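You operate a simulated robot arm through the tools that you are given. There is no shell and no other tool. Be economical: measure what you need, move in short steps, check, and stop when the job is done.

You are at the controls of a simulated robot arm. One attempt, no reset.

JOB
Clamp the cores, try the green plug in the core at number 65, then press GOOD.
Fine: try that core alone; put the plug back and turn the teal star knob back to FREE. Set down upright: what you pick out.

Only the result counts: the job must be done as asked and must still hold three seconds after the hand-in. Knocking over, shifting, dropping, spilling or breaking anything else fails it.

ROBOT AND FRAMES
A 6-joint arm with a two-finger parallel gripper, fixed in place. Base frame: the origin is at the foot of the arm, x ahead of it, y to its left, z up; the work surface is at about z = 0. Units: mm, rad, N and s.
With the tool pointing down near the work surface it reaches from about 180 to 460 mm from the base axis. Its first joint turns from -1.222 to 1.222 rad. Payload 1.9 kg.
The tool frame sits at the grasp point between the pads (the TCP): z along the fingers, y along the line on which they close. The tips reach 23 mm beyond it. Largest opening 94 mm; finger width 38, thickness 10; the body of the gripper, 54 by 96 mm, starts 39 mm behind the TCP.
Orientation is that of the tool frame in the base frame, as [roll, pitch, yaw] about the fixed x, y, z axes, in that order (R = Rz(yaw) Ry(pitch) Rx(roll)). With the fingers straight down and closing along the base's y, the tool's x points along the base's -x, its y along +y and its z along -z.

CONTROLS
- The arm moves only by the tool servo_tool. Its argument "plan" is one flat list of numbers, 7 for each row, row after row: the shift along the tool's x, y, z in units of 250 mm (1.0 is 250 mm), then the turn, a rotation vector about the tool's x, y, z in units of 120 degrees (1.0 is 120 degrees), then the closure in counts, from 0 (fully open) to 255 (shut). In form: [x, y, z, ax, ay, az, grip, x, y, z, ax, ay, az, grip, ...]. A call has 1 to 10 rows; each row is the pose to reach, as a shift and turn from the pose commanded when the call began, along the tool's axes at that moment. A call with a number of a shift or a turn outside -1 to 1 is refused whole. A row lasts 0.2 s, in which the tool goes at most 50 mm and 0.15 rad; a call with a longer step from one row to the next is refused whole, and so is a gripper value outside its range. A pose out of reach is approached as far as the arm can. The call stops where the force on the tool passes 70 N (or 10 N more than at its start, if that is more) or the arm is blocked; 0.2 s more then pass. The fingers move at their own pace (about 108 mm/s each) and stop on an object; they squeeze with about 40 N. The grip force told is the motor's: it shows also when the fingers shut on nothing. Time passes only in rows, and 0.2 s behind the last, so rows that repeat a pose let the fingers close. It gives the time, the measured TCP pose, the force on the tool (base axes), the opening and the grip force at its end, in the units of the frame above (readings bear some noise), with the torque about the TCP (base axes, N m) and any sound that the robot's microphone picked up.
- Cameras (640 x 400 px; columns grow to the right, rows downward): "scene" is fixed at [32.1, 294, 441.6]; the picture's right is [-0.94, -0.35, 0.00], its down [-0.14, 0.39, -0.91] and it looks along [0.32, -0.85, -0.41] (base axes); focal length 318 px, centre (320, 200). "wrist" rides on the gripper at [87, 16, -74] in the tool frame; the picture's right is [-0.18, 0.98, 0.00], its down [-0.58, -0.11, -0.81] and it looks along [-0.79, -0.15, 0.59] (tool axes); focal length 243 px, centre (320, 200). There is no depth. A picture from a camera that has moved, and an enlarged one, comes with that camera's place and axes in the base frame and with its lens.
- camera(camera): a new picture of that camera. The clock stands still meanwhile.
- close_up(camera, box): a new picture of the part [left, top, right, bottom] of that camera's present view, enlarged. The clock stands still meanwhile.
- close_job(): hands the job in; it is judged then, once.

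Work in short steps. Places have to be worked out from the pictures, the camera data and where the tool is seen: move nearer, look again, correct. Check each grasp and each placing, and mend what went wrong. You have 120 turns and 84 pictures in all, those below and enlarged ones among them. Open the gripper and draw the arm clear of the work before you hand the job in, unless the task says otherwise; then end with one line.

The tools are called after "Request:" as a command line: name --argument value ..., lists and objects as JSON in quotes. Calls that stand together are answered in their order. servo_tool: Moves the arm, as the interface text tells. Its arguments: {"type":"object","properties":{"plan":{"type":"array","items":{"type":"number"}}},"required":["plan"]} The other tools are called the same way: camera (camera) takes a picture; close_up (camera, box) takes an enlarged picture of a part of a camera's view; close_job () hands the job in.

At the start:

```text
t: 0.0
tool_pos: [243.0, -198.8, 354.0]
ee_rot: [-3.141, -0.002, 3.138]
ft_force: [-0.3, 0.2, 0.8]
wrist_torque: [-0.01, -0.02, -0.01]
width: 94.3
grip_force: 0.1
```

scene: 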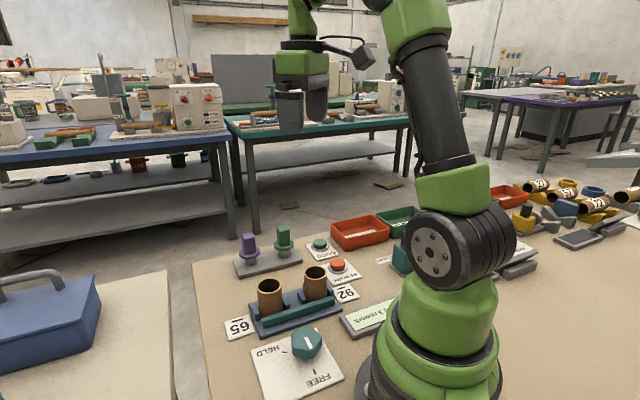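
wrist: 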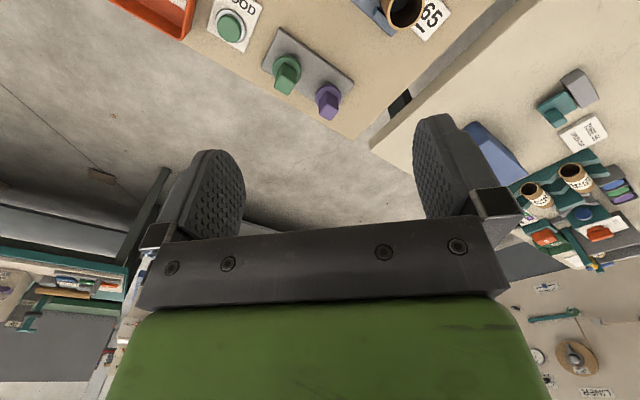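

The scene shows a two-core cradle, plugs, knob and buttons. I enlarge the work area to measure things.

Request:
close_up --camera "scene" --box '[210, 220, 410, 400]'

Request:
close_up --camera "wrist" --box '[180, 0, 500, 140]'

```text
2.22 times, centred on (310, 310) of scene
camera zoom: at [32.1, 294.0, 441.6], right [-0.94, -0.35, 0.0], down [-0.14, 0.39, -0.91], along [0.32, -0.85, -0.41], focal length 707 px, centre (342, -44)
```

zoom: 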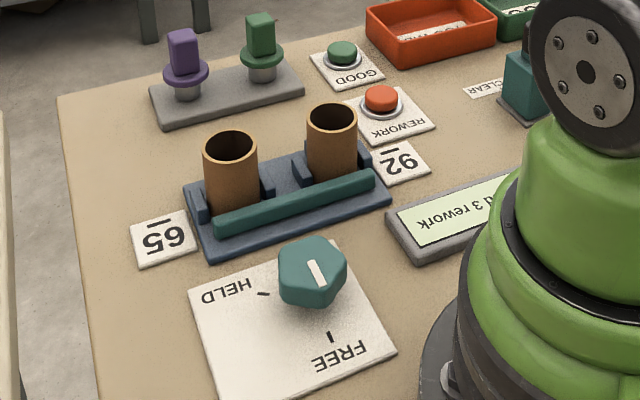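

```text
2.00 times, centred on (340, 70) of wrist
camera zoom: at [156.3, -183.6, 428.7], right [0.19, 0.98, 0.0], down [0.58, -0.11, 0.81], along [0.79, -0.15, -0.59], focal length 485 px, centre (280, 460)
```

zoom: 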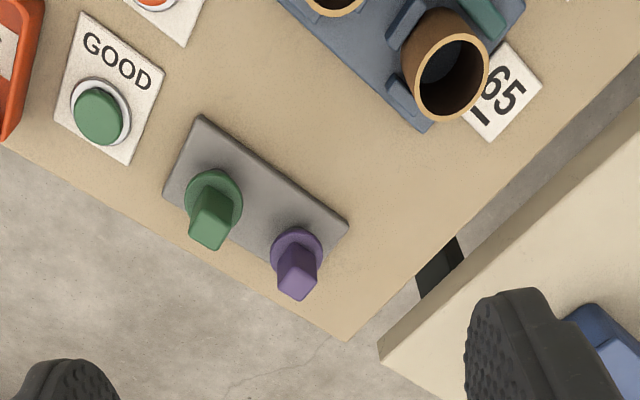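

The labels could read differently upside down (the underline bar gives the orientation), so I check both.

Request:
close_up --camera "scene" --box '[215, 270, 375, 370]'

Request:
close_up --camera "wrist" --box '[380, 0, 476, 60]'

```text
4.00 times, centred on (295, 320) of scene
camera zoom: at [32.1, 294.0, 441.6], right [-0.94, -0.35, 0.0], down [-0.14, 0.39, -0.91], along [0.32, -0.85, -0.41], focal length 1273 px, centre (420, -280)
```

zoom: 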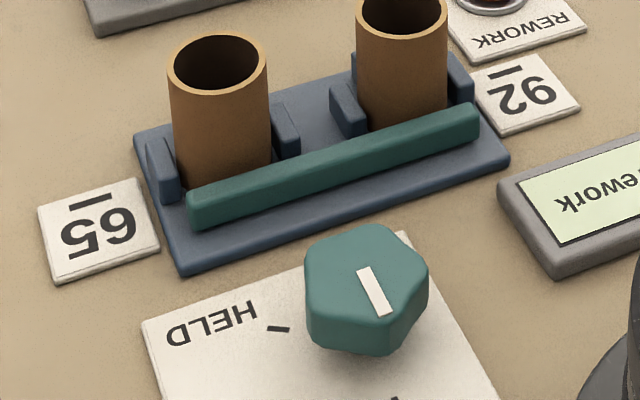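

```text
6.67 times, centred on (428, 30) of wrist
camera zoom: at [156.3, -183.6, 428.7], right [0.19, 0.98, 0.0], down [0.58, -0.11, 0.81], along [0.79, -0.15, -0.59], focal length 1618 px, centre (-400, 1333)
```

zoom: 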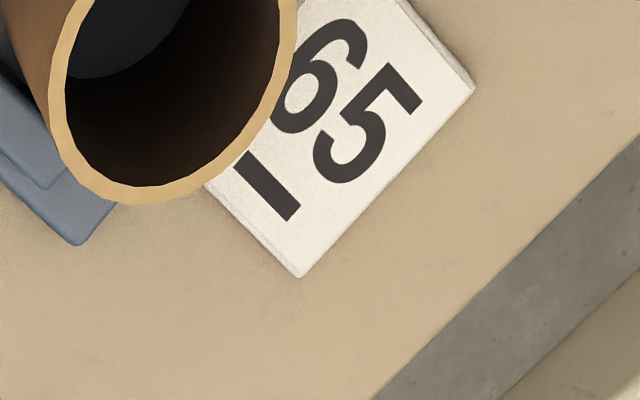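

The 65 label is confirmed; its core is at about (275,-102). The knob is around (183,-46), pointing to FREE. I move above it while turning the tool so the camera stays clear of the base.

Request:
servo_tool --plan '[0.03, 0.0765, 0.075, 0, 0, 0.0625, 0, 0.06, 0.153, 0.15, 0, 0, 0.125, 0, 0.09, 0.2295, 0.225, 0, 0, 0.1875, 0, 0.12, 0.306, 0.3, 0, 0, 0.25, 0, 0.15, 0.3825, 0.375, 0, 0, 0.3125, 0, 0.18, 0.459, 0.45, 0, 0, 0.375, 0, 0.21, 0.5355, 0.525, 0, 0, 0.4375, 0, 0.24, 0.612, 0.6, 0, 0, 0.5, 0]'

Request:
camera --camera "wrist"

Request:
camera --camera "scene"

```text
t: 1.8
tool_pos: [182.1, -44.4, 204.4]
ee_rot: [3.14, 0.0, 2.093]
ft_force: [0.2, 0.2, 0.1]
wrist_torque: [0.01, -0.01, -0.01]
width: 93.7
grip_force: 0.1
```

```text
77 pictures are left
camera wrist: at [152.6, 36.7, 278.6], right [0.94, 0.33, 0.0], down [0.19, -0.56, 0.81], along [0.27, -0.76, -0.59], focal length 243 px, centre (320, 200)
```

wrist: 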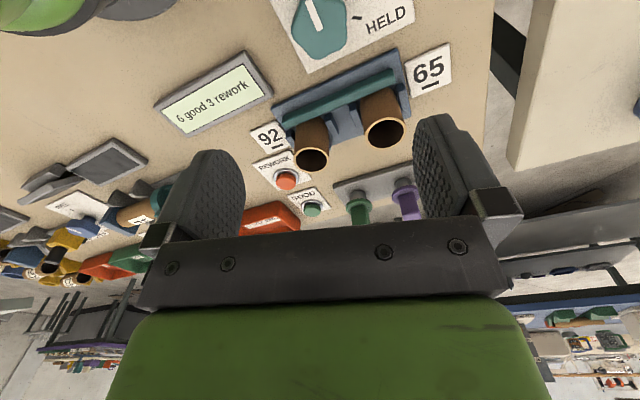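

```text
76 pictures are left
```

scene: 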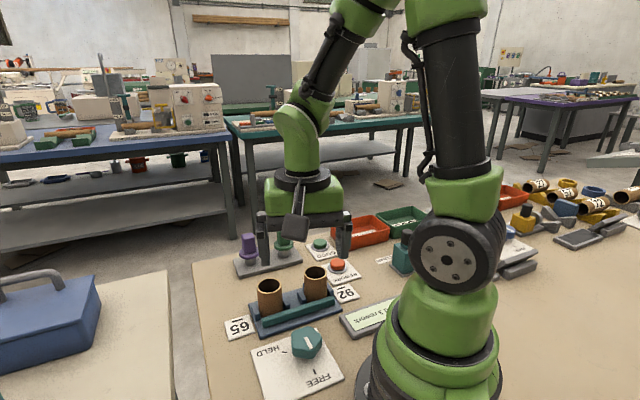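

The knob is at the top of the wrist view; I enlarge it to find the lobes and the pointer.

Request:
close_up --camera "wrist" --box '[260, 0, 420, 100]'

Request:
close_up --camera "scene" --box '[250, 315, 350, 400]'

```text
4.00 times, centred on (340, 50) of wrist
camera zoom: at [152.6, 36.7, 278.6], right [0.94, 0.33, 0.0], down [0.19, -0.56, 0.81], along [0.27, -0.76, -0.59], focal length 970 px, centre (240, 800)
```

zoom: 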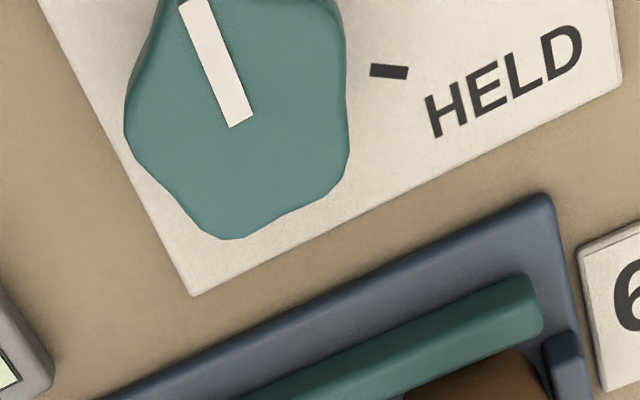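

```text
4.71 times, centred on (300, 358) of scene
camera zoom: at [32.1, 294.0, 441.6], right [-0.94, -0.35, 0.0], down [-0.14, 0.39, -0.91], along [0.32, -0.85, -0.41], focal length 1497 px, centre (414, -541)
```

zoom: 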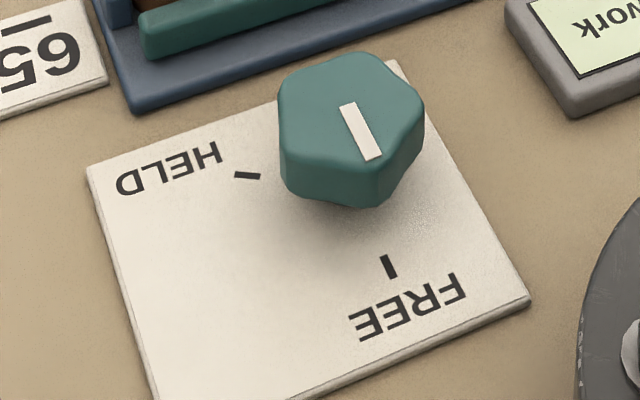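

Triangulated, the knob is a five-lobed star centred near (181,-40) with its top at z≈40. The pointer is at 132°, with HELD at about 16°, so it turns about 115° clockwise. I descend to z≈100 with the jaws aligned to lobe against valley.

Request:
servo_tool --plan '[0.007, -0.001, 0.14, 0, 0, 0.011, 0, 0.014, -0.002, 0.28, 0, 0, 0.022, 0, 0.02, -0.0025, 0.416, 0, 0, 0.033, 0, 0.02, -0.0025, 0.416, 0, 0, 0.033, 0]'

Request:
camera --camera "wrist"

Request:
close_up --camera "scene" --box '[230, 280, 390, 380]'

```text
t: 2.8
tool_pos: [180.6, -42.4, 99.8]
ee_rot: [-3.141, -0.002, 2.022]
ft_force: [0.2, 0.3, -0.2]
wrist_torque: [-0.01, 0.01, -0.02]
width: 93.7
grip_force: 0.0
```

```text
73 pictures are left
camera wrist: at [157.2, 41.9, 174.3], right [0.96, 0.26, 0.0], down [0.16, -0.57, 0.81], along [0.21, -0.78, -0.59], focal length 243 px, centre (320, 200)
```

wrist: 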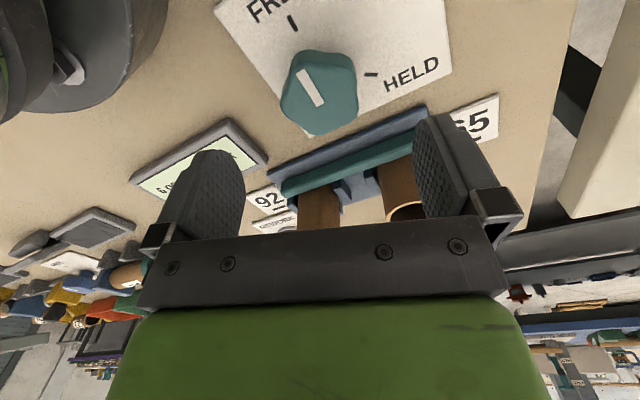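

```text
4.00 times, centred on (310, 330) of scene
camera zoom: at [32.1, 294.0, 441.6], right [-0.94, -0.35, 0.0], down [-0.14, 0.39, -0.91], along [0.32, -0.85, -0.41], focal length 1273 px, centre (360, -320)
```

zoom: 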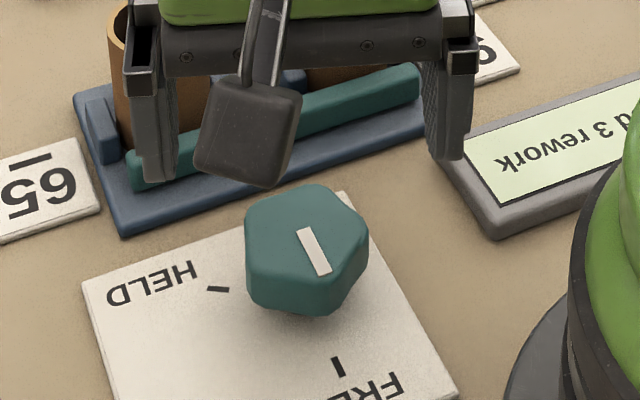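

I take a closer wrist view to refine the centre.

Request:
close_up --camera "wrist" --box '[240, 0, 432, 120]'

```text
3.33 times, centred on (336, 60) of wrist
camera zoom: at [157.2, 41.9, 174.3], right [0.96, 0.26, 0.0], down [0.16, -0.57, 0.81], along [0.21, -0.78, -0.59], focal length 809 px, centre (267, 667)
```

zoom: 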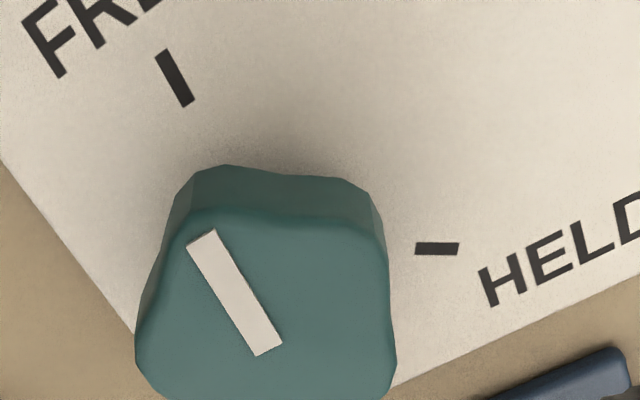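

The centre is about (179,-40), with FREE at 134° and HELD at 14°, a turn of about 120°. I descend over it to z≈32 and close gently.

Request:
servo_tool --plan '[0.013, -0.0084, 0.1, 0, 0, 0, 0, 0.013, -0.0084, 0.19, 0, 0, 0, 0, 0.013, -0.0084, 0.272, 0, 0, 0, 0, 0.013, -0.0084, 0.272, 0, 0, 0, 90]'

Request:
close_up --camera "scene" --box '[230, 280, 390, 380]'

```text
t: 3.8
tool_pos: [176.1, -40.1, 33.7]
ee_rot: [3.14, -0.001, 2.024]
ft_force: [-0.4, 0.1, 0.8]
wrist_torque: [0.0, 0.03, -0.01]
width: 60.9
grip_force: 0.0
```

```text
4.00 times, centred on (310, 330) of scene
camera zoom: at [32.1, 294.0, 441.6], right [-0.94, -0.35, 0.0], down [-0.14, 0.39, -0.91], along [0.32, -0.85, -0.41], focal length 1273 px, centre (360, -320)
```

zoom: 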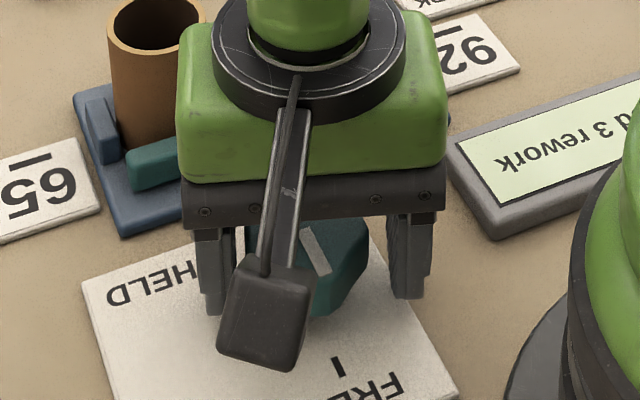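

The jaws straddle the knob. I close them and read the forces.

Request:
servo_tool --plan '[0, 0, 0, 0, 0, 0, 110, 0, 0, 0, 0, 0, 0, 130, 0, 0, 0, 0, 0, 0, 150, 0, 0, 0, 0, 0, 0, 150]'

```text
t: 4.8
tool_pos: [177.0, -40.2, 33.6]
ee_rot: [3.139, 0.001, 2.025]
ft_force: [20.8, 14.1, -7.2]
wrist_torque: [-0.42, 0.1, -0.02]
width: 50.2
grip_force: 12.9
```

Contact is at width 50, but a 25 N side force shows I'm off toward -y (tool). I shift about 2 mm along tool +y.

Request:
servo_tool --plan '[0, 0.004, 0, 0, 0, 0, 150, 0, 0.008, 0, 0, 0, 0, 150, 0, 0.008, 0, 0, 0, 0, 150]'

```text
t: 5.6
tool_pos: [179.5, -40.0, 33.1]
ee_rot: [3.139, 0.0, 2.023]
ft_force: [19.7, 5.5, 8.9]
wrist_torque: [0.03, -0.17, 0.01]
width: 47.5
grip_force: 9.4
```

Request:
servo_tool --plan '[0, 0.004, 0, 0, 0, 0, 150, 0, 0.01, 0, 0, 0, 0, 170, 0, 0.01, 0, 0, 0, 0, 170]'

Request:
close_up --camera "scene" --box '[230, 280, 390, 380]'

```text
t: 6.4
tool_pos: [180.8, -38.4, 32.3]
ee_rot: [-3.138, -0.003, 2.02]
ft_force: [-5.3, -29.2, -36.4]
wrist_torque: [0.39, -0.91, 0.02]
width: 44.7
grip_force: 44.7
```

```text
4.00 times, centred on (310, 330) of scene
camera zoom: at [32.1, 293.9, 441.5], right [-0.94, -0.35, 0.0], down [-0.14, 0.39, -0.91], along [0.32, -0.85, -0.41], focal length 1273 px, centre (360, -320)
```

zoom: 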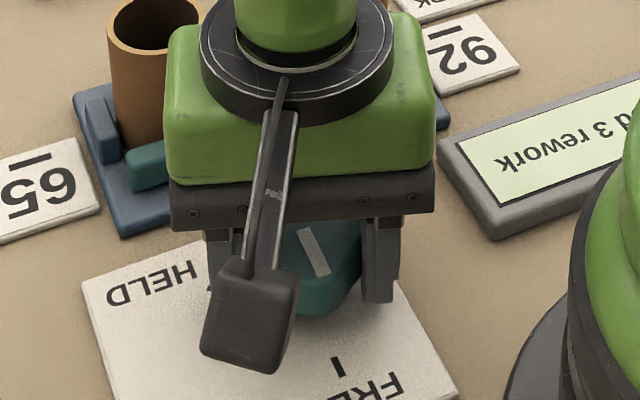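

Fully gripped at 44.7 mm, but with some side load. I'll loosen, shift by 1 mm and regrip.

Request:
servo_tool --plan '[0, 0, 0, 0, 0, 0, 120, 0, -0.003, 0, 0, 0, 0, 120, 0, -0.003, 0, 0, 0, 0, 120]'

Request:
servo_tool --plan '[0, 0, 0, 0, 0, 0, 150, 0, 0, 0, 0, 0, 0, 170, 0, 0, 0, 0, 0, 0, 170]'

```text
t: 7.2
tool_pos: [180.2, -38.5, 33.0]
ee_rot: [-3.141, 0.001, 2.025]
ft_force: [-0.8, 1.6, 0.1]
wrist_torque: [-0.02, -0.01, -0.03]
width: 49.6
grip_force: 0.2
```

```text
t: 8.0
tool_pos: [179.7, -38.7, 32.7]
ee_rot: [3.139, 0.001, 2.024]
ft_force: [-1.4, 0.7, 3.5]
wrist_torque: [0.06, 0.34, 0.0]
width: 44.6
grip_force: 45.4
```

The grip is clean with negligible load. I turn 40° clockwise, with a small compensation for the lobe offset.

Request:
servo_tool --plan '[0.0013, 0.0001, 0, 0, 0, 0.0667, 170, 0.0026, 0.0004, 0, 0, 0, 0.1333, 170, 0.0038, 0.0008, 0, 0, 0, 0.2, 170, 0.005, 0.0014, 0, 0, 0, 0.2667, 170, 0.006, 0.0022, 0, 0, 0, 0.3333, 170]'

Request:
close_up --camera "scene" --box '[230, 280, 390, 380]'

```text
t: 9.2
tool_pos: [181.6, -36.4, 31.5]
ee_rot: [3.141, 0.0, 1.323]
ft_force: [-4.6, -44.0, 2.3]
wrist_torque: [-0.09, 0.43, 0.0]
width: 44.5
grip_force: 45.1
```

```text
4.00 times, centred on (310, 330) of scene
camera zoom: at [32.1, 294.0, 441.5], right [-0.94, -0.35, 0.0], down [-0.14, 0.39, -0.91], along [0.32, -0.85, -0.41], focal length 1273 px, centre (360, -320)
```

zoom: 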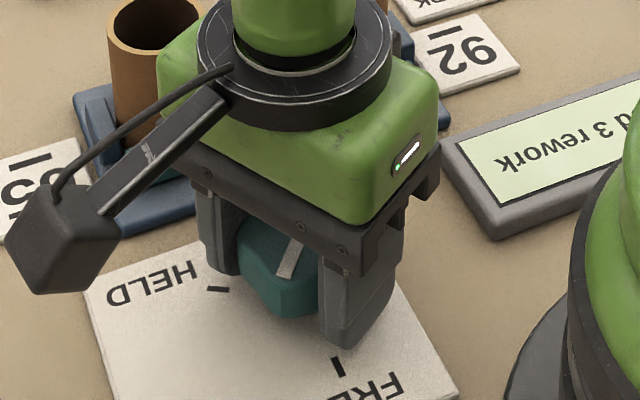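

The knob follows (pointer now ~95°), but there's 44 N along -y, so the true centre has lower y. I relax by 2.5 mm along -y.

Request:
servo_tool --plan '[-0.005, 0.001, 0, 0, 0, 0, 170, -0.0097, 0.0025, 0, 0, 0, 0, 170]'

```text
t: 9.8
tool_pos: [180.0, -37.5, 31.8]
ee_rot: [-3.141, -0.002, 1.332]
ft_force: [9.9, 42.5, 2.9]
wrist_torque: [0.26, 0.01, 0.02]
width: 44.4
grip_force: 45.3
```

Overshot; the stiffness is about 35 N/mm, so I go half back.

Request:
servo_tool --plan '[0.005, -0.0002, 0, 0, 0, 0, 170, 0.005, -0.0002, 0, 0, 0, 0, 170]'

```text
t: 10.4
tool_pos: [180.3, -38.4, 32.0]
ee_rot: [-3.142, 0.001, 1.327]
ft_force: [6.4, 30.2, -30.2]
wrist_torque: [0.11, -0.38, 0.02]
width: 44.3
grip_force: 45.3
```

There's leftover stick load; I loosen a little and regrip to clear it.

Request:
servo_tool --plan '[0.0, 0, 0, 0, 0, 0, 120, 0, 0, 0, 0, 0, 0, 120, 0, 0, 0, 0, 0, 0, 120]'

Request:
servo_tool --plan '[0, 0, 0, 0, 0, 0, 150, 0, 0, 0, 0, 0, 0, 170, 0, 0, 0, 0, 0, 0, 170]'

```text
t: 11.2
tool_pos: [180.1, -37.2, 32.8]
ee_rot: [3.14, -0.001, 1.327]
ft_force: [-0.4, 0.8, 0.1]
wrist_torque: [0.0, -0.03, 0.02]
width: 49.8
grip_force: 0.0
```

```text
t: 12.0
tool_pos: [179.9, -37.5, 33.9]
ee_rot: [-3.141, 0.0, 1.327]
ft_force: [-2.1, -0.9, 0.7]
wrist_torque: [-0.01, 0.13, -0.01]
width: 44.6
grip_force: 44.8
```

Clean grip again, and the two grasps place the centre at (182.2,-38.2). I turn another 40°.

Request:
servo_tool --plan '[0.0013, 0.0001, 0, 0, 0, 0.0667, 170, 0.0026, 0.0004, 0, 0, 0, 0.1333, 170, 0.0038, 0.0008, 0, 0, 0, 0.2, 170, 0.005, 0.0014, 0, 0, 0, 0.2667, 170, 0.006, 0.0022, 0, 0, 0, 0.3333, 170]'

Request:
close_up --camera "scene" --box '[230, 280, 390, 380]'

```text
t: 13.2
tool_pos: [181.5, -37.6, 31.8]
ee_rot: [-3.141, -0.001, 0.623]
ft_force: [-9.4, -61.2, -6.2]
wrist_torque: [-0.18, 0.15, 0.09]
width: 44.6
grip_force: 45.1
```

```text
4.00 times, centred on (310, 330) of scene
camera zoom: at [32.1, 294.0, 441.5], right [-0.94, -0.35, 0.0], down [-0.14, 0.39, -0.91], along [0.32, -0.85, -0.41], focal length 1273 px, centre (360, -320)
```

zoom: 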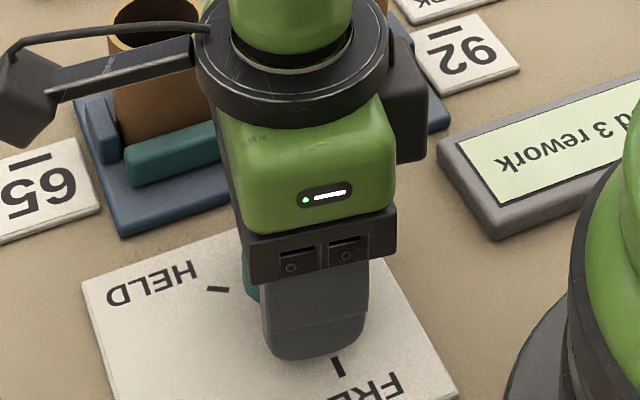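

Side load of 61 N; I loosen, shift 1.3 mm along tool +y and regrip.

Request:
servo_tool --plan '[0.0, 0, 0, 0, 0, 0, 120, 0, 0.005, 0, 0, 0, 0, 120, 0, 0.005, 0, 0, 0, 0, 120]'

Request:
servo_tool --plan '[0, 0, 0, 0, 0, 0, 150, 0, 0, 0, 0, 0, 0, 170, 0, 0, 0, 0, 0, 0, 170]'

```text
t: 14.0
tool_pos: [183.0, -37.8, 32.0]
ee_rot: [3.141, -0.002, 0.628]
ft_force: [0.2, -0.2, 0.0]
wrist_torque: [0.01, -0.01, -0.03]
width: 49.7
grip_force: 0.1
```

```text
t: 14.8
tool_pos: [181.7, -37.9, 33.2]
ee_rot: [-3.139, -0.001, 0.629]
ft_force: [-1.9, 22.1, -1.1]
wrist_torque: [0.0, -0.06, -0.03]
width: 44.5
grip_force: 45.3
```

Small load now; I turn the last 40°.

Request:
servo_tool --plan '[0.0, -0.002, 0, 0, 0, 0.0667, 170, 0.001, -0.002, 0, 0, 0, 0.1333, 170, 0.0022, -0.0015, 0, 0, 0, 0.2, 170, 0.003, -0.001, 0, 0, 0, 0.2667, 170, 0.004, 0.0, 0, 0, 0, 0.3333, 170]'

Request:
close_up --camera "scene" --box '[230, 280, 390, 380]'

Request:
camera --camera "wrist"

```text
t: 15.8
tool_pos: [182.0, -38.9, 33.7]
ee_rot: [-3.142, -0.001, 0.103]
ft_force: [-3.6, -12.0, 0.3]
wrist_torque: [0.31, -0.33, -0.04]
width: 44.5
grip_force: 44.5
stopped in row 4: the force on the tool passed its limit at 77 N (the readings are from after the stop); the commanded pose is now the measured one
```

```text
4.00 times, centred on (310, 330) of scene
camera zoom: at [32.1, 294.0, 441.6], right [-0.94, -0.35, 0.0], down [-0.14, 0.39, -0.91], along [0.32, -0.85, -0.41], focal length 1273 px, centre (360, -320)
```

zoom: 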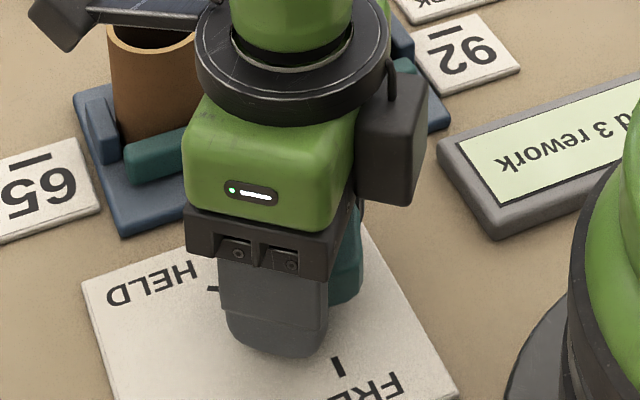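

```text
65 pictures are left
camera wrist: at [269.8, -46.3, 106.6], right [-0.08, -1.0, 0.0], down [-0.59, 0.05, 0.81], along [-0.8, 0.06, -0.59], focal length 243 px, centre (320, 200)
```

wrist: 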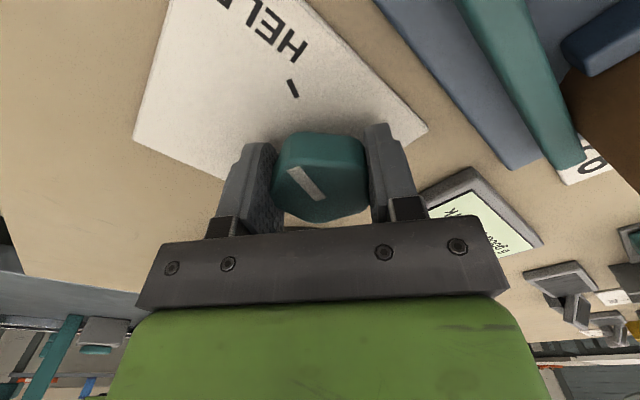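

About 110° done; the pointer is about 10° short of HELD. I turn a bit further, and the load is low.

Request:
servo_tool --plan '[0, 0, 0, 0, 0, 0.03, 170, 0.0005, 0, 0, 0, 0, 0.06, 170, 0.001, 0.0005, 0, 0, 0, 0.09, 170, 0.001, 0.0005, 0, 0, 0, 0.09, 170]'

Request:
close_up --camera "wrist" --box '[200, 20, 440, 240]'

```text
t: 16.4
tool_pos: [182.7, -38.6, 32.9]
ee_rot: [3.14, 0.005, 0.012]
ft_force: [3.9, 11.5, -2.8]
wrist_torque: [0.47, 0.17, -0.06]
width: 44.4
grip_force: 45.0
out of reach, approached as far as the arm can: row 2, 3
stopped in row 3: the force on the tool passed its limit at 96 N (the readings are from after the stop); the commanded pose is now the measured one
```

```text
1.82 times, centred on (320, 130) of wrist
camera zoom: at [269.1, -54.6, 106.3], right [-0.17, -0.98, 0.0], down [-0.58, 0.1, 0.81], along [-0.8, 0.14, -0.59], focal length 441 px, centre (320, 327)
```

zoom: 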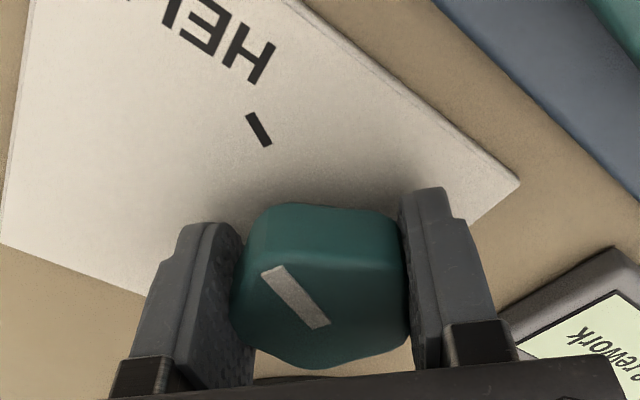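

The pointer is at ~17° and the HELD tick at ~17°: HELD is reached. I release, lift and look.

Request:
servo_tool --plan '[0, 0, 0, 0, 0, 0, 90, 0, 0, 0, 0, 0, 0, 90, 0, 0, -0.1, 0, 0, -0.02, 90, 0, 0, -0.3, 0, 0, -0.05, 90, 0, 0, -0.48, 0, 0, -0.1, 90]'

Request:
close_up --camera "scene" --box '[210, 230, 370, 390]'

```text
t: 17.6
tool_pos: [181.6, -38.2, 153.5]
ee_rot: [3.14, 0.004, 0.218]
ft_force: [0.0, -0.3, 0.4]
wrist_torque: [-0.04, 0.02, 0.01]
width: 60.7
grip_force: 0.0
```

```text
2.50 times, centred on (290, 310) of scene
camera zoom: at [32.1, 294.0, 441.6], right [-0.94, -0.35, 0.0], down [-0.14, 0.39, -0.91], along [0.32, -0.85, -0.41], focal length 796 px, centre (395, -75)
```

zoom: 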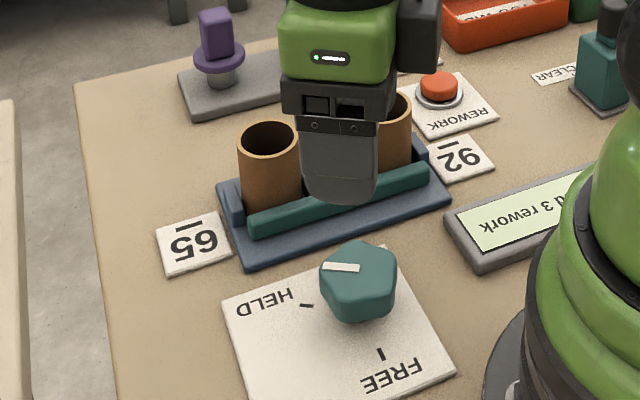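

The knob holds at HELD. Next I travel high toward the green plug, turning the jaws to about yaw 45°.

Request:
servo_tool --plan '[0.05, 0.13, -0.06, 0, 0, -0.038, 0, 0.1, 0.26, -0.12, 0, 0, -0.077, 0, 0.15, 0.39, -0.17, 0, 0, -0.116, 0, 0.2, 0.52, -0.2, 0, 0, -0.155, 0, 0.25, 0.65, -0.22, 0, 0, -0.194, 0, 0.3, 0.78, -0.24, 0, 0, -0.232, 0, 0.36, 0.92, -0.24, 0, 0, -0.271, 0]'

Request:
camera --camera "wrist"

Request:
close_up --camera "scene" --box '[220, 220, 380, 320]'

```text
t: 19.2
tool_pos: [321.4, -244.7, 211.1]
ee_rot: [-3.137, 0.006, 0.787]
ft_force: [0.8, -0.3, 0.0]
wrist_torque: [0.02, -0.01, -0.01]
width: 94.1
grip_force: 0.1
```

```text
62 pictures are left
camera wrist: at [393.2, -195.0, 285.5], right [0.57, -0.82, 0.0], down [-0.48, -0.33, 0.81], along [-0.67, -0.46, -0.59], focal length 243 px, centre (320, 200)
```

wrist: 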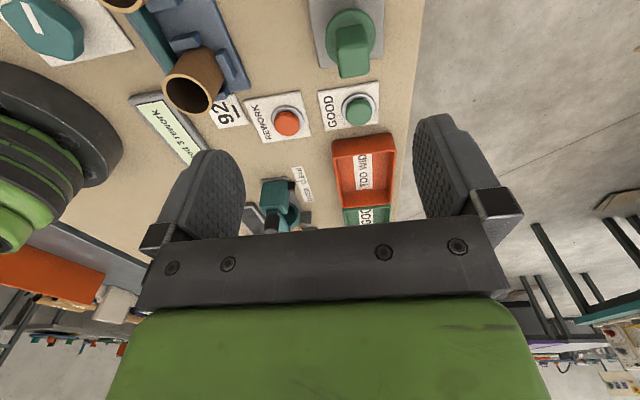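

```text
4.00 times, centred on (300, 270) of scene
camera zoom: at [32.0, 294.0, 441.6], right [-0.94, -0.35, 0.0], down [-0.14, 0.39, -0.91], along [0.32, -0.85, -0.41], focal length 1273 px, centre (400, -80)
```

zoom: 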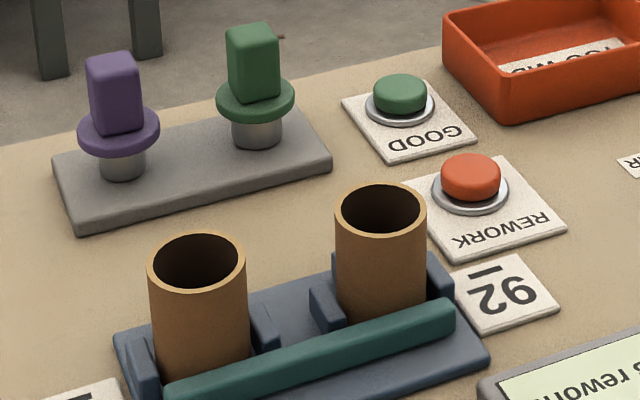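

The plug is visible; I enlarge it in the wrist view.

Request:
close_up --camera "wrist" --box '[280, 0, 440, 100]'

```text
4.00 times, centred on (360, 50) of wrist
camera zoom: at [393.2, -195.0, 285.5], right [0.57, -0.82, 0.0], down [-0.48, -0.33, 0.81], along [-0.67, -0.46, -0.59], focal length 970 px, centre (160, 800)
```

zoom: 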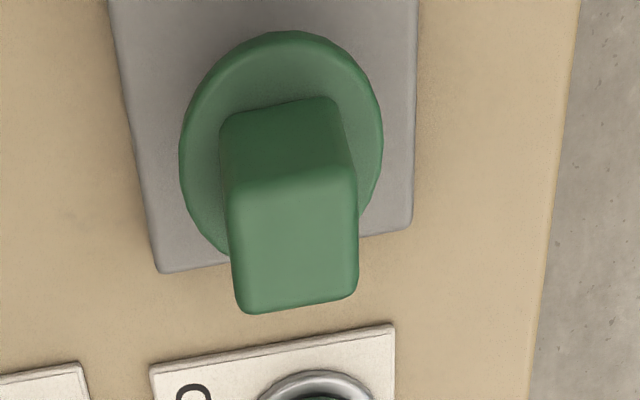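

Triangulated: the block top is at about (334,-269,85), roughly 25 mm square with edges near 45°, and the flange at z≈42. I line up above it at z≈120.

Request:
servo_tool --plan '[-0.0324, 0.1036, 0.1, 0, 0, 0.0175, 0, -0.0324, 0.1036, 0.23, 0, 0, 0.0175, 0, -0.0324, 0.1036, 0.364, 0, 0, 0.0175, 0, -0.0324, 0.1036, 0.364, 0, 0, 0.0175, 0]'

Request:
close_up --camera "scene" --box '[220, 190, 340, 290]'

Request:
close_up --camera "wrist" --box '[160, 0, 520, 225]'

```text
t: 20.2
tool_pos: [333.9, -269.2, 122.8]
ee_rot: [-3.139, 0.003, 0.749]
ft_force: [-0.2, -0.7, -0.8]
wrist_torque: [-0.03, 0.01, 0.0]
width: 94.2
grip_force: 0.1
```

```text
4.00 times, centred on (280, 240) of scene
camera zoom: at [32.1, 294.0, 441.6], right [-0.94, -0.35, 0.0], down [-0.14, 0.39, -0.91], along [0.32, -0.85, -0.41], focal length 1273 px, centre (480, 40)
```

zoom: 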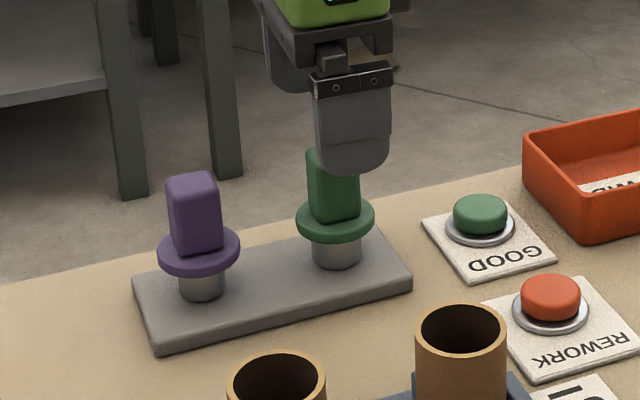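

```text
1.78 times, centred on (340, 112) of wrist
camera zoom: at [408.8, -221.3, 195.9], right [0.53, -0.85, 0.0], down [-0.5, -0.31, 0.81], along [-0.68, -0.43, -0.59], focal length 431 px, centre (284, 356)
```

zoom: 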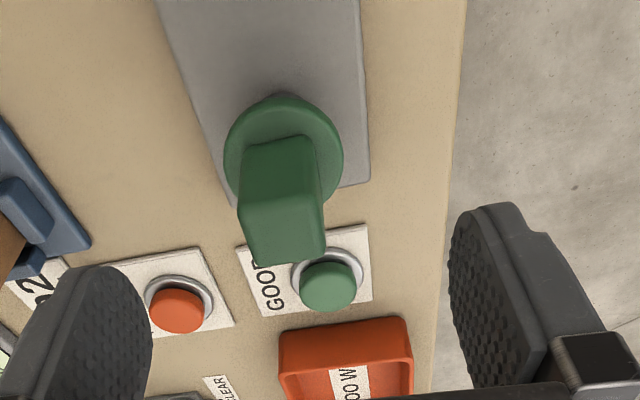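

The block is about 2 mm ahead of the TCP along tool x. I correct, turn 2°, descend to z≈72 and close.

Request:
servo_tool --plan '[0.008, 0.0024, 0.07, 0, 0, 0.0167, 0, 0.008, 0.0024, 0.14, 0, 0, 0.0167, 0, 0.008, 0.0024, 0.204, 0, 0, 0.0167, 0, 0.008, 0.0024, 0.204, 0, 0, 0.0167, 60, 0.008, 0.0024, 0.204, 0, 0, 0.0167, 130, 0.008, 0.0024, 0.204, 0, 0, 0.0167, 180, 0.008, 0.0024, 0.204, 0, 0, 0.0167, 180]'

Request:
close_up --camera "scene" --box '[220, 190, 340, 290]'

Request:
close_up --camera "wrist" --box '[160, 0, 520, 225]'

```text
t: 21.8
tool_pos: [335.0, -266.1, 72.0]
ee_rot: [-3.14, 0.004, 0.714]
ft_force: [-0.1, -0.4, 0.4]
wrist_torque: [0.0, 0.0, 0.01]
width: 27.5
grip_force: 0.0
```

```text
4.00 times, centred on (280, 240) of scene
camera zoom: at [32.1, 294.0, 441.6], right [-0.94, -0.35, 0.0], down [-0.14, 0.39, -0.91], along [0.32, -0.85, -0.41], focal length 1273 px, centre (480, 40)
```

zoom: 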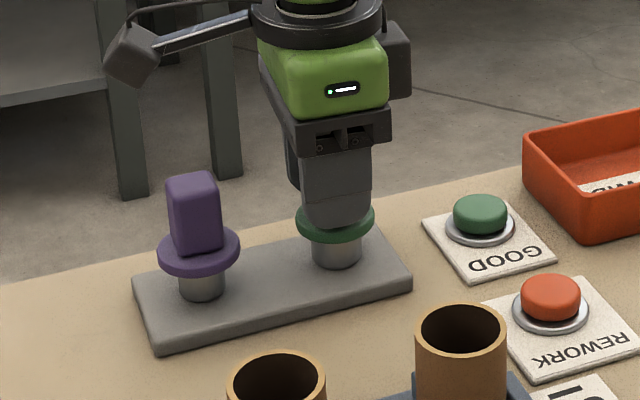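

```text
1.78 times, centred on (340, 112) of wrist
camera zoom: at [410.9, -223.0, 144.7], right [0.51, -0.86, 0.0], down [-0.51, -0.3, 0.81], along [-0.7, -0.41, -0.59], focal length 431 px, centre (284, 356)
```

zoom: 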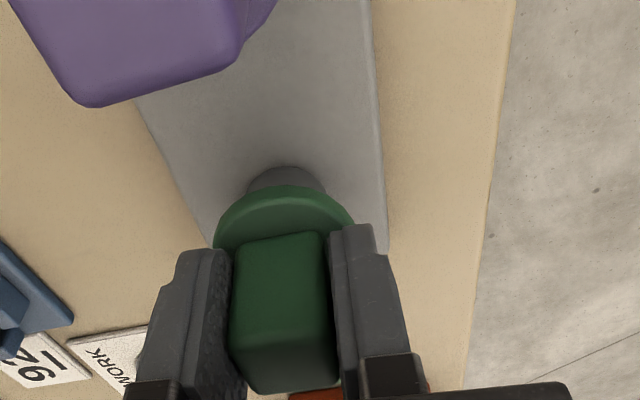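

Well straddled and nearly aligned (width 27.5, not yet tight). I close the jaws.

Request:
servo_tool --plan '[0, 0, 0, 0, 0, 0, 195, 0, 0, 0, 0, 0, 0, 210, 0, 0, 0, 0, 0, 0, 230, 0, 0, 0, 0, 0, 0, 230]'

```text
t: 22.8
tool_pos: [335.1, -266.8, 71.8]
ee_rot: [-3.139, 0.005, 0.715]
ft_force: [0.3, 1.4, 0.4]
wrist_torque: [0.03, 0.02, 0.07]
width: 25.6
grip_force: 40.5
```

Gripped at 25.6 mm with no side load. Seated pose for the return: (335.1,-266.8,71.8), yaw 0.715. I lift straight up.

Request:
servo_tool --plan '[0, 0, -0.04, 0, 0, 0, 230, 0, 0, -0.1, 0, 0, 0, 230, 0, 0, -0.2, 0, 0, 0, 230, 0, 0, -0.34, 0, 0, 0, 230, 0, 0, -0.48, 0, 0, 0, 230]'

Request:
close_up --camera "scene" --box '[220, 170, 380, 270]'

```text
t: 24.0
tool_pos: [334.6, -267.9, 191.9]
ee_rot: [-3.141, 0.005, 0.715]
ft_force: [-0.3, -0.1, -1.1]
wrist_torque: [-0.01, 0.0, 0.03]
width: 25.3
grip_force: 40.3
```

```text
4.00 times, centred on (300, 220) of scene
camera zoom: at [32.1, 294.0, 441.6], right [-0.94, -0.35, 0.0], down [-0.14, 0.39, -0.91], along [0.32, -0.85, -0.41], focal length 1273 px, centre (400, 120)
```

zoom: 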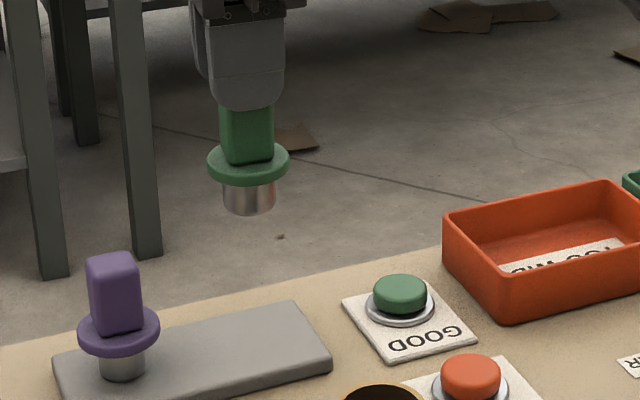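

Plug lifted cleanly. I carry it at height to a spot about 60 mm beyond core 65, so the wrist camera can see the core.

Request:
servo_tool --plan '[0.1, -0.13, 0, 0, 0, 0, 230, 0.2, -0.26, 0, 0, 0, 0, 230, 0.3, -0.39, 0, 0, 0, 0, 230, 0.4, -0.52, 0, 0, 0, 0, 230, 0.48, -0.656, 0, 0, 0, 0, 230, 0.48, -0.656, 0, 0, 0, 0, 230]'

Request:
camera --camera "wrist"

Request:
close_up --camera "scene" --box '[220, 250, 380, 350]'

```text
t: 25.4
tool_pos: [320.4, -63.3, 190.5]
ee_rot: [-3.139, 0.004, 0.715]
ft_force: [0.1, 0.4, -1.5]
wrist_torque: [-0.03, -0.01, 0.0]
width: 25.5
grip_force: 40.5
```

```text
54 pictures are left
camera wrist: at [396.2, -19.4, 264.1], right [0.5, -0.86, 0.0], down [-0.51, -0.3, 0.81], along [-0.7, -0.41, -0.59], focal length 243 px, centre (320, 200)
```

wrist: 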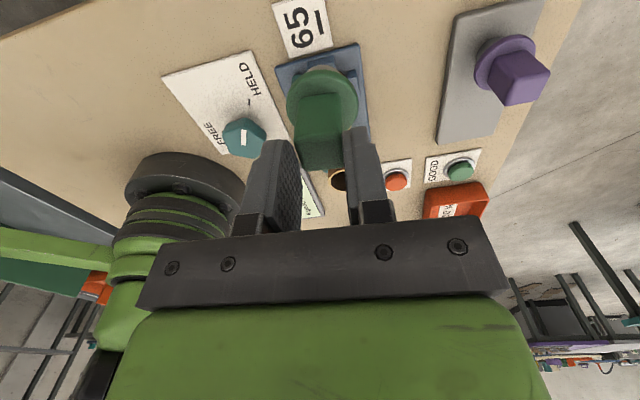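

```text
4.00 times, centred on (300, 300) of scene
camera zoom: at [32.0, 294.0, 441.6], right [-0.94, -0.35, 0.0], down [-0.14, 0.39, -0.91], along [0.32, -0.85, -0.41], focal length 1273 px, centre (400, -200)
```

zoom: 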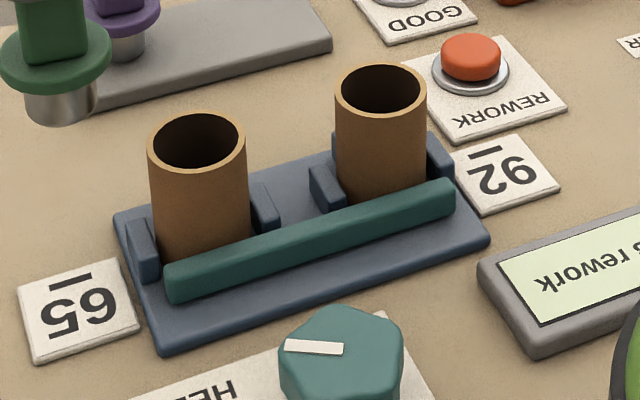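

The core is hidden by the plug in the wrist view. I move over the estimated core centre (277,-100) at z≈150 and compare plug and rim directly in the scene view.

Request:
servo_tool --plan '[-0.08, -0.0005, 0.0, 0, 0, 0, 230, -0.16, -0.001, 0.05, 0, 0, 0, 230, -0.229, -0.0016, 0.12, 0, 0, 0, 230, -0.229, -0.0016, 0.16, 0, 0, 0, 230, -0.229, -0.0016, 0.16, 0, 0, 0, 230]'

Request:
close_up --camera "wrist" --box '[240, 0, 400, 150]'

Request:
close_up --camera "scene" --box '[220, 220, 340, 320]'

```text
t: 26.6
tool_pos: [274.2, -101.2, 149.9]
ee_rot: [-3.138, 0.006, 0.714]
ft_force: [0.6, 0.7, -1.0]
wrist_torque: [-0.01, -0.01, -0.05]
width: 25.2
grip_force: 39.7
```

```text
2.67 times, centred on (320, 75) of wrist
camera zoom: at [350.3, -56.8, 223.1], right [0.5, -0.86, 0.0], down [-0.51, -0.3, 0.81], along [-0.7, -0.41, -0.59], focal length 647 px, centre (320, 533)
```

zoom: 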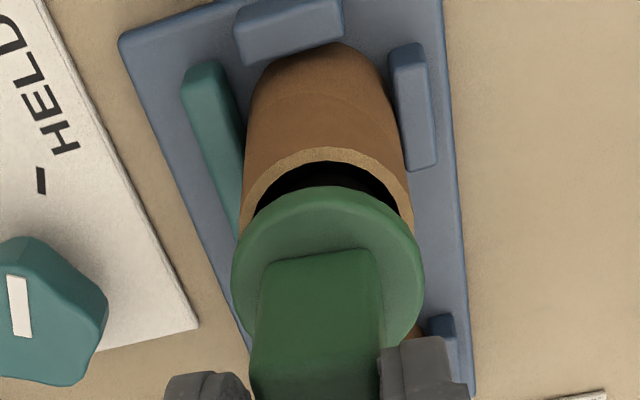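

```text
4.00 times, centred on (280, 270) of scene
camera zoom: at [32.1, 294.0, 441.6], right [-0.94, -0.35, 0.0], down [-0.14, 0.39, -0.91], along [0.32, -0.85, -0.41], focal length 1273 px, centre (480, -80)
```

zoom: 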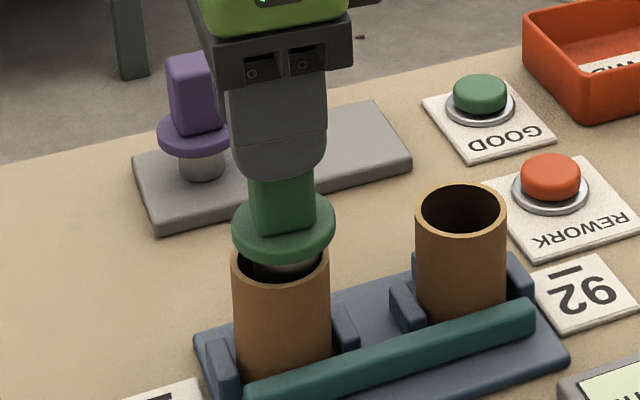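

Comparing axes: in the scene view the plug is about 4 mm off along tool -x, and laterally it is aligned. I shift 4.5 mm along tool +x, lower 12 mm and check.

Request:
servo_tool --plan '[0.0182, 0.0, 0.0, 0, 0, 0, 230, 0.0182, 0.0, 0.048, 0, 0, 0, 230, 0.0182, 0.0, 0.048, 0, 0, 0, 230]'

Request:
close_up --camera "wrist" --box '[240, 0, 400, 150]'

Request:
close_up --camera "scene" --box '[250, 250, 330, 317]'

```text
t: 27.4
tool_pos: [279.1, -98.6, 138.3]
ee_rot: [3.141, 0.005, 0.713]
ft_force: [-0.6, -0.5, -0.6]
wrist_torque: [-0.01, 0.01, -0.01]
width: 25.2
grip_force: 40.0
```

```text
2.67 times, centred on (320, 75) of wrist
camera zoom: at [353.9, -53.7, 211.9], right [0.51, -0.86, 0.0], down [-0.51, -0.3, 0.81], along [-0.7, -0.41, -0.59], focal length 647 px, centre (320, 533)
```

zoom: 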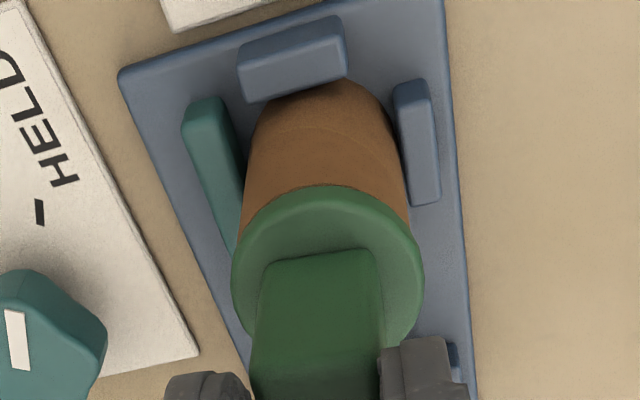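

```text
5.97 times, centred on (290, 284) of scene
camera zoom: at [32.1, 294.0, 441.6], right [-0.94, -0.35, 0.0], down [-0.14, 0.39, -0.91], along [0.32, -0.85, -0.41], focal length 1900 px, centre (499, -298)
```

zoom: 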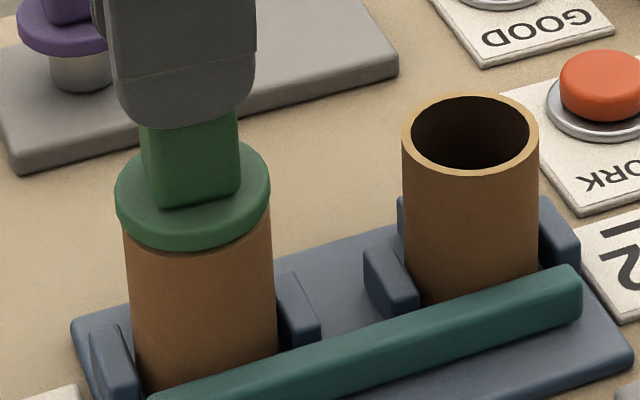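

Aligned in both views (scene: predicted 200 vs rim 200; wrist: 327 vs 326). I lower slowly 20 mm.

Request:
servo_tool --plan '[0, 0, 0.016, 0, 0, 0, 230, 0, 0, 0.032, 0, 0, 0, 230, 0, 0, 0.048, 0, 0, 0, 230, 0, 0, 0.064, 0, 0, 0, 230, 0, 0, 0.08, 0, 0, 0, 230]'

Request:
close_up --camera "scene" --box '[250, 250, 330, 317]'

```text
t: 28.6
tool_pos: [279.3, -100.5, 121.5]
ee_rot: [3.137, 0.002, 0.713]
ft_force: [-5.8, -0.4, 17.8]
wrist_torque: [-0.19, 0.32, -0.06]
width: 25.5
grip_force: 39.5
stopped in row 5: the force on the tool passed its limit at 78 N (the readings are from after the stop); the commanded pose is now the measured one
```

```text
5.97 times, centred on (290, 284) of scene
camera zoom: at [32.0, 294.0, 441.6], right [-0.94, -0.35, 0.0], down [-0.14, 0.39, -0.91], along [0.32, -0.85, -0.41], focal length 1900 px, centre (499, -298)
```

zoom: 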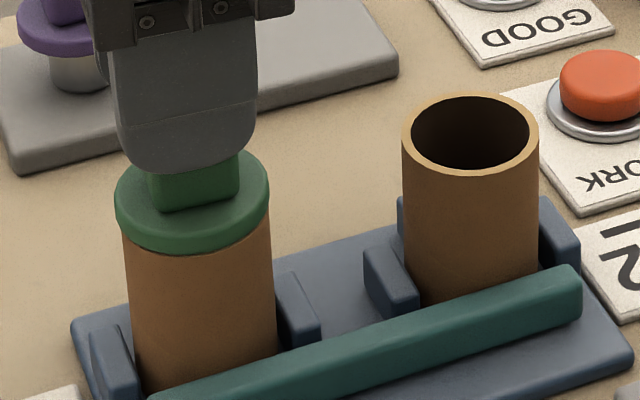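

The pictures show the flange about 62 mm below the TCP after the lift, so the plug slid ~29 mm in the jaws when pulled out. It was already entering the core at the last stop. The flange now rests on the rim (z≈70), so the plug is fully in. While the core supports it, I open, go down to the original grasp height (TCP≈104) and regrip.

Request:
servo_tool --plan '[0, 0, 0, 0, 0, 0, 150, 0, 0, 0, 0, 0, 0, 140, 0, 0, 0, 0, 0, 0, 140]'

Request:
close_up --camera "scene" --box '[250, 250, 330, 317]'

Request:
close_up --camera "wrist" --box '[220, 20, 420, 170]'

```text
t: 29.4
tool_pos: [280.6, -99.7, 119.8]
ee_rot: [3.138, 0.002, 0.713]
ft_force: [0.0, 0.9, -0.3]
wrist_torque: [0.04, -0.01, 0.02]
width: 42.5
grip_force: 0.1
```

```text
5.97 times, centred on (290, 284) of scene
camera zoom: at [32.1, 294.0, 441.6], right [-0.94, -0.35, 0.0], down [-0.14, 0.39, -0.91], along [0.32, -0.85, -0.41], focal length 1900 px, centre (499, -298)
```

zoom: 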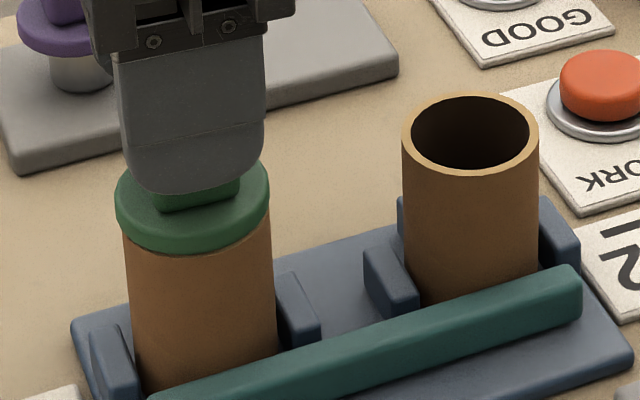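

```text
2.67 times, centred on (320, 95) of wrist
camera zoom: at [354.9, -55.2, 194.5], right [0.5, -0.86, 0.0], down [-0.51, -0.29, 0.81], along [-0.7, -0.41, -0.59], focal length 647 px, centre (320, 480)
```

zoom: 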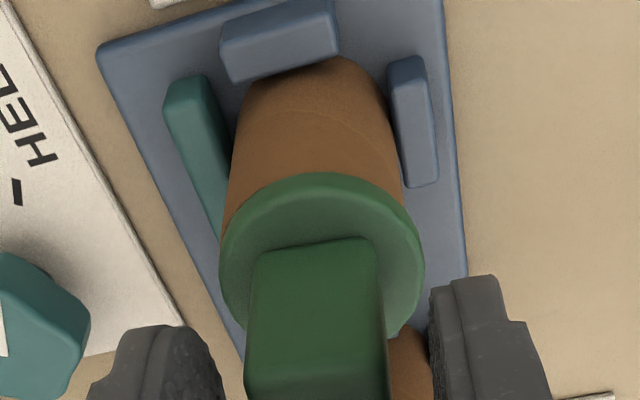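

The plug rests on the rim by itself, fully seated. I shift 1.5 mm along -y, go down 15 mm and regrip.

Request:
servo_tool --plan '[0, -0.006, 0.02, 0, 0, 0, 140, 0, -0.006, 0.04, 0, 0, 0, 140, 0, -0.006, 0.06, 0, 0, 0, 140, 0, -0.006, 0.06, 0, 0, 0, 180, 0, -0.006, 0.06, 0, 0, 0, 215, 0, -0.006, 0.06, 0, 0, 0, 255, 0, -0.006, 0.06, 0, 0, 0, 255]'

Request:
close_up --camera "scene" --box '[250, 250, 330, 317]'

```text
t: 31.0
tool_pos: [278.5, -97.4, 106.6]
ee_rot: [3.139, 0.003, 0.713]
ft_force: [0.1, 0.6, 0.0]
wrist_torque: [-0.02, 0.02, -0.01]
width: 25.7
grip_force: 39.9
```

```text
5.97 times, centred on (290, 284) of scene
camera zoom: at [32.1, 294.0, 441.6], right [-0.94, -0.35, 0.0], down [-0.14, 0.39, -0.91], along [0.32, -0.85, -0.41], focal length 1900 px, centre (499, -298)
```

zoom: 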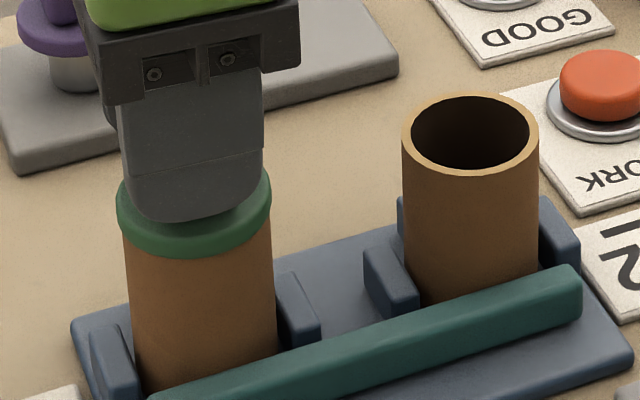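

The flange settled a little more and now sits right at the rim. I press down 1 mm to be sure of full seating.

Request:
servo_tool --plan '[0, 0, 0.002, 0, 0, 0, 255, 0, 0, 0.005, 0, 0, 0, 255, 0, 0, 0.005, 0, 0, 0, 255]'

Request:
close_up --camera "scene" --box '[250, 250, 330, 317]'

```text
t: 31.8
tool_pos: [278.2, -98.1, 105.0]
ee_rot: [3.136, 0.003, 0.714]
ft_force: [-4.3, 1.1, 35.0]
wrist_torque: [0.08, 0.31, -0.05]
width: 25.8
grip_force: 39.4
```

```text
5.97 times, centred on (290, 284) of scene
camera zoom: at [32.0, 294.0, 441.6], right [-0.94, -0.35, 0.0], down [-0.14, 0.39, -0.91], along [0.32, -0.85, -0.41], focal length 1900 px, centre (499, -298)
```

zoom: 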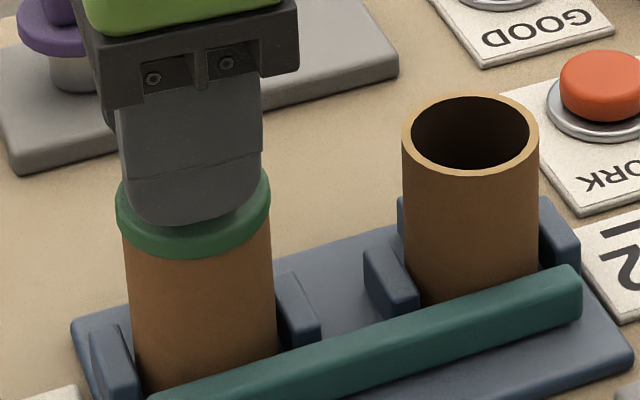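

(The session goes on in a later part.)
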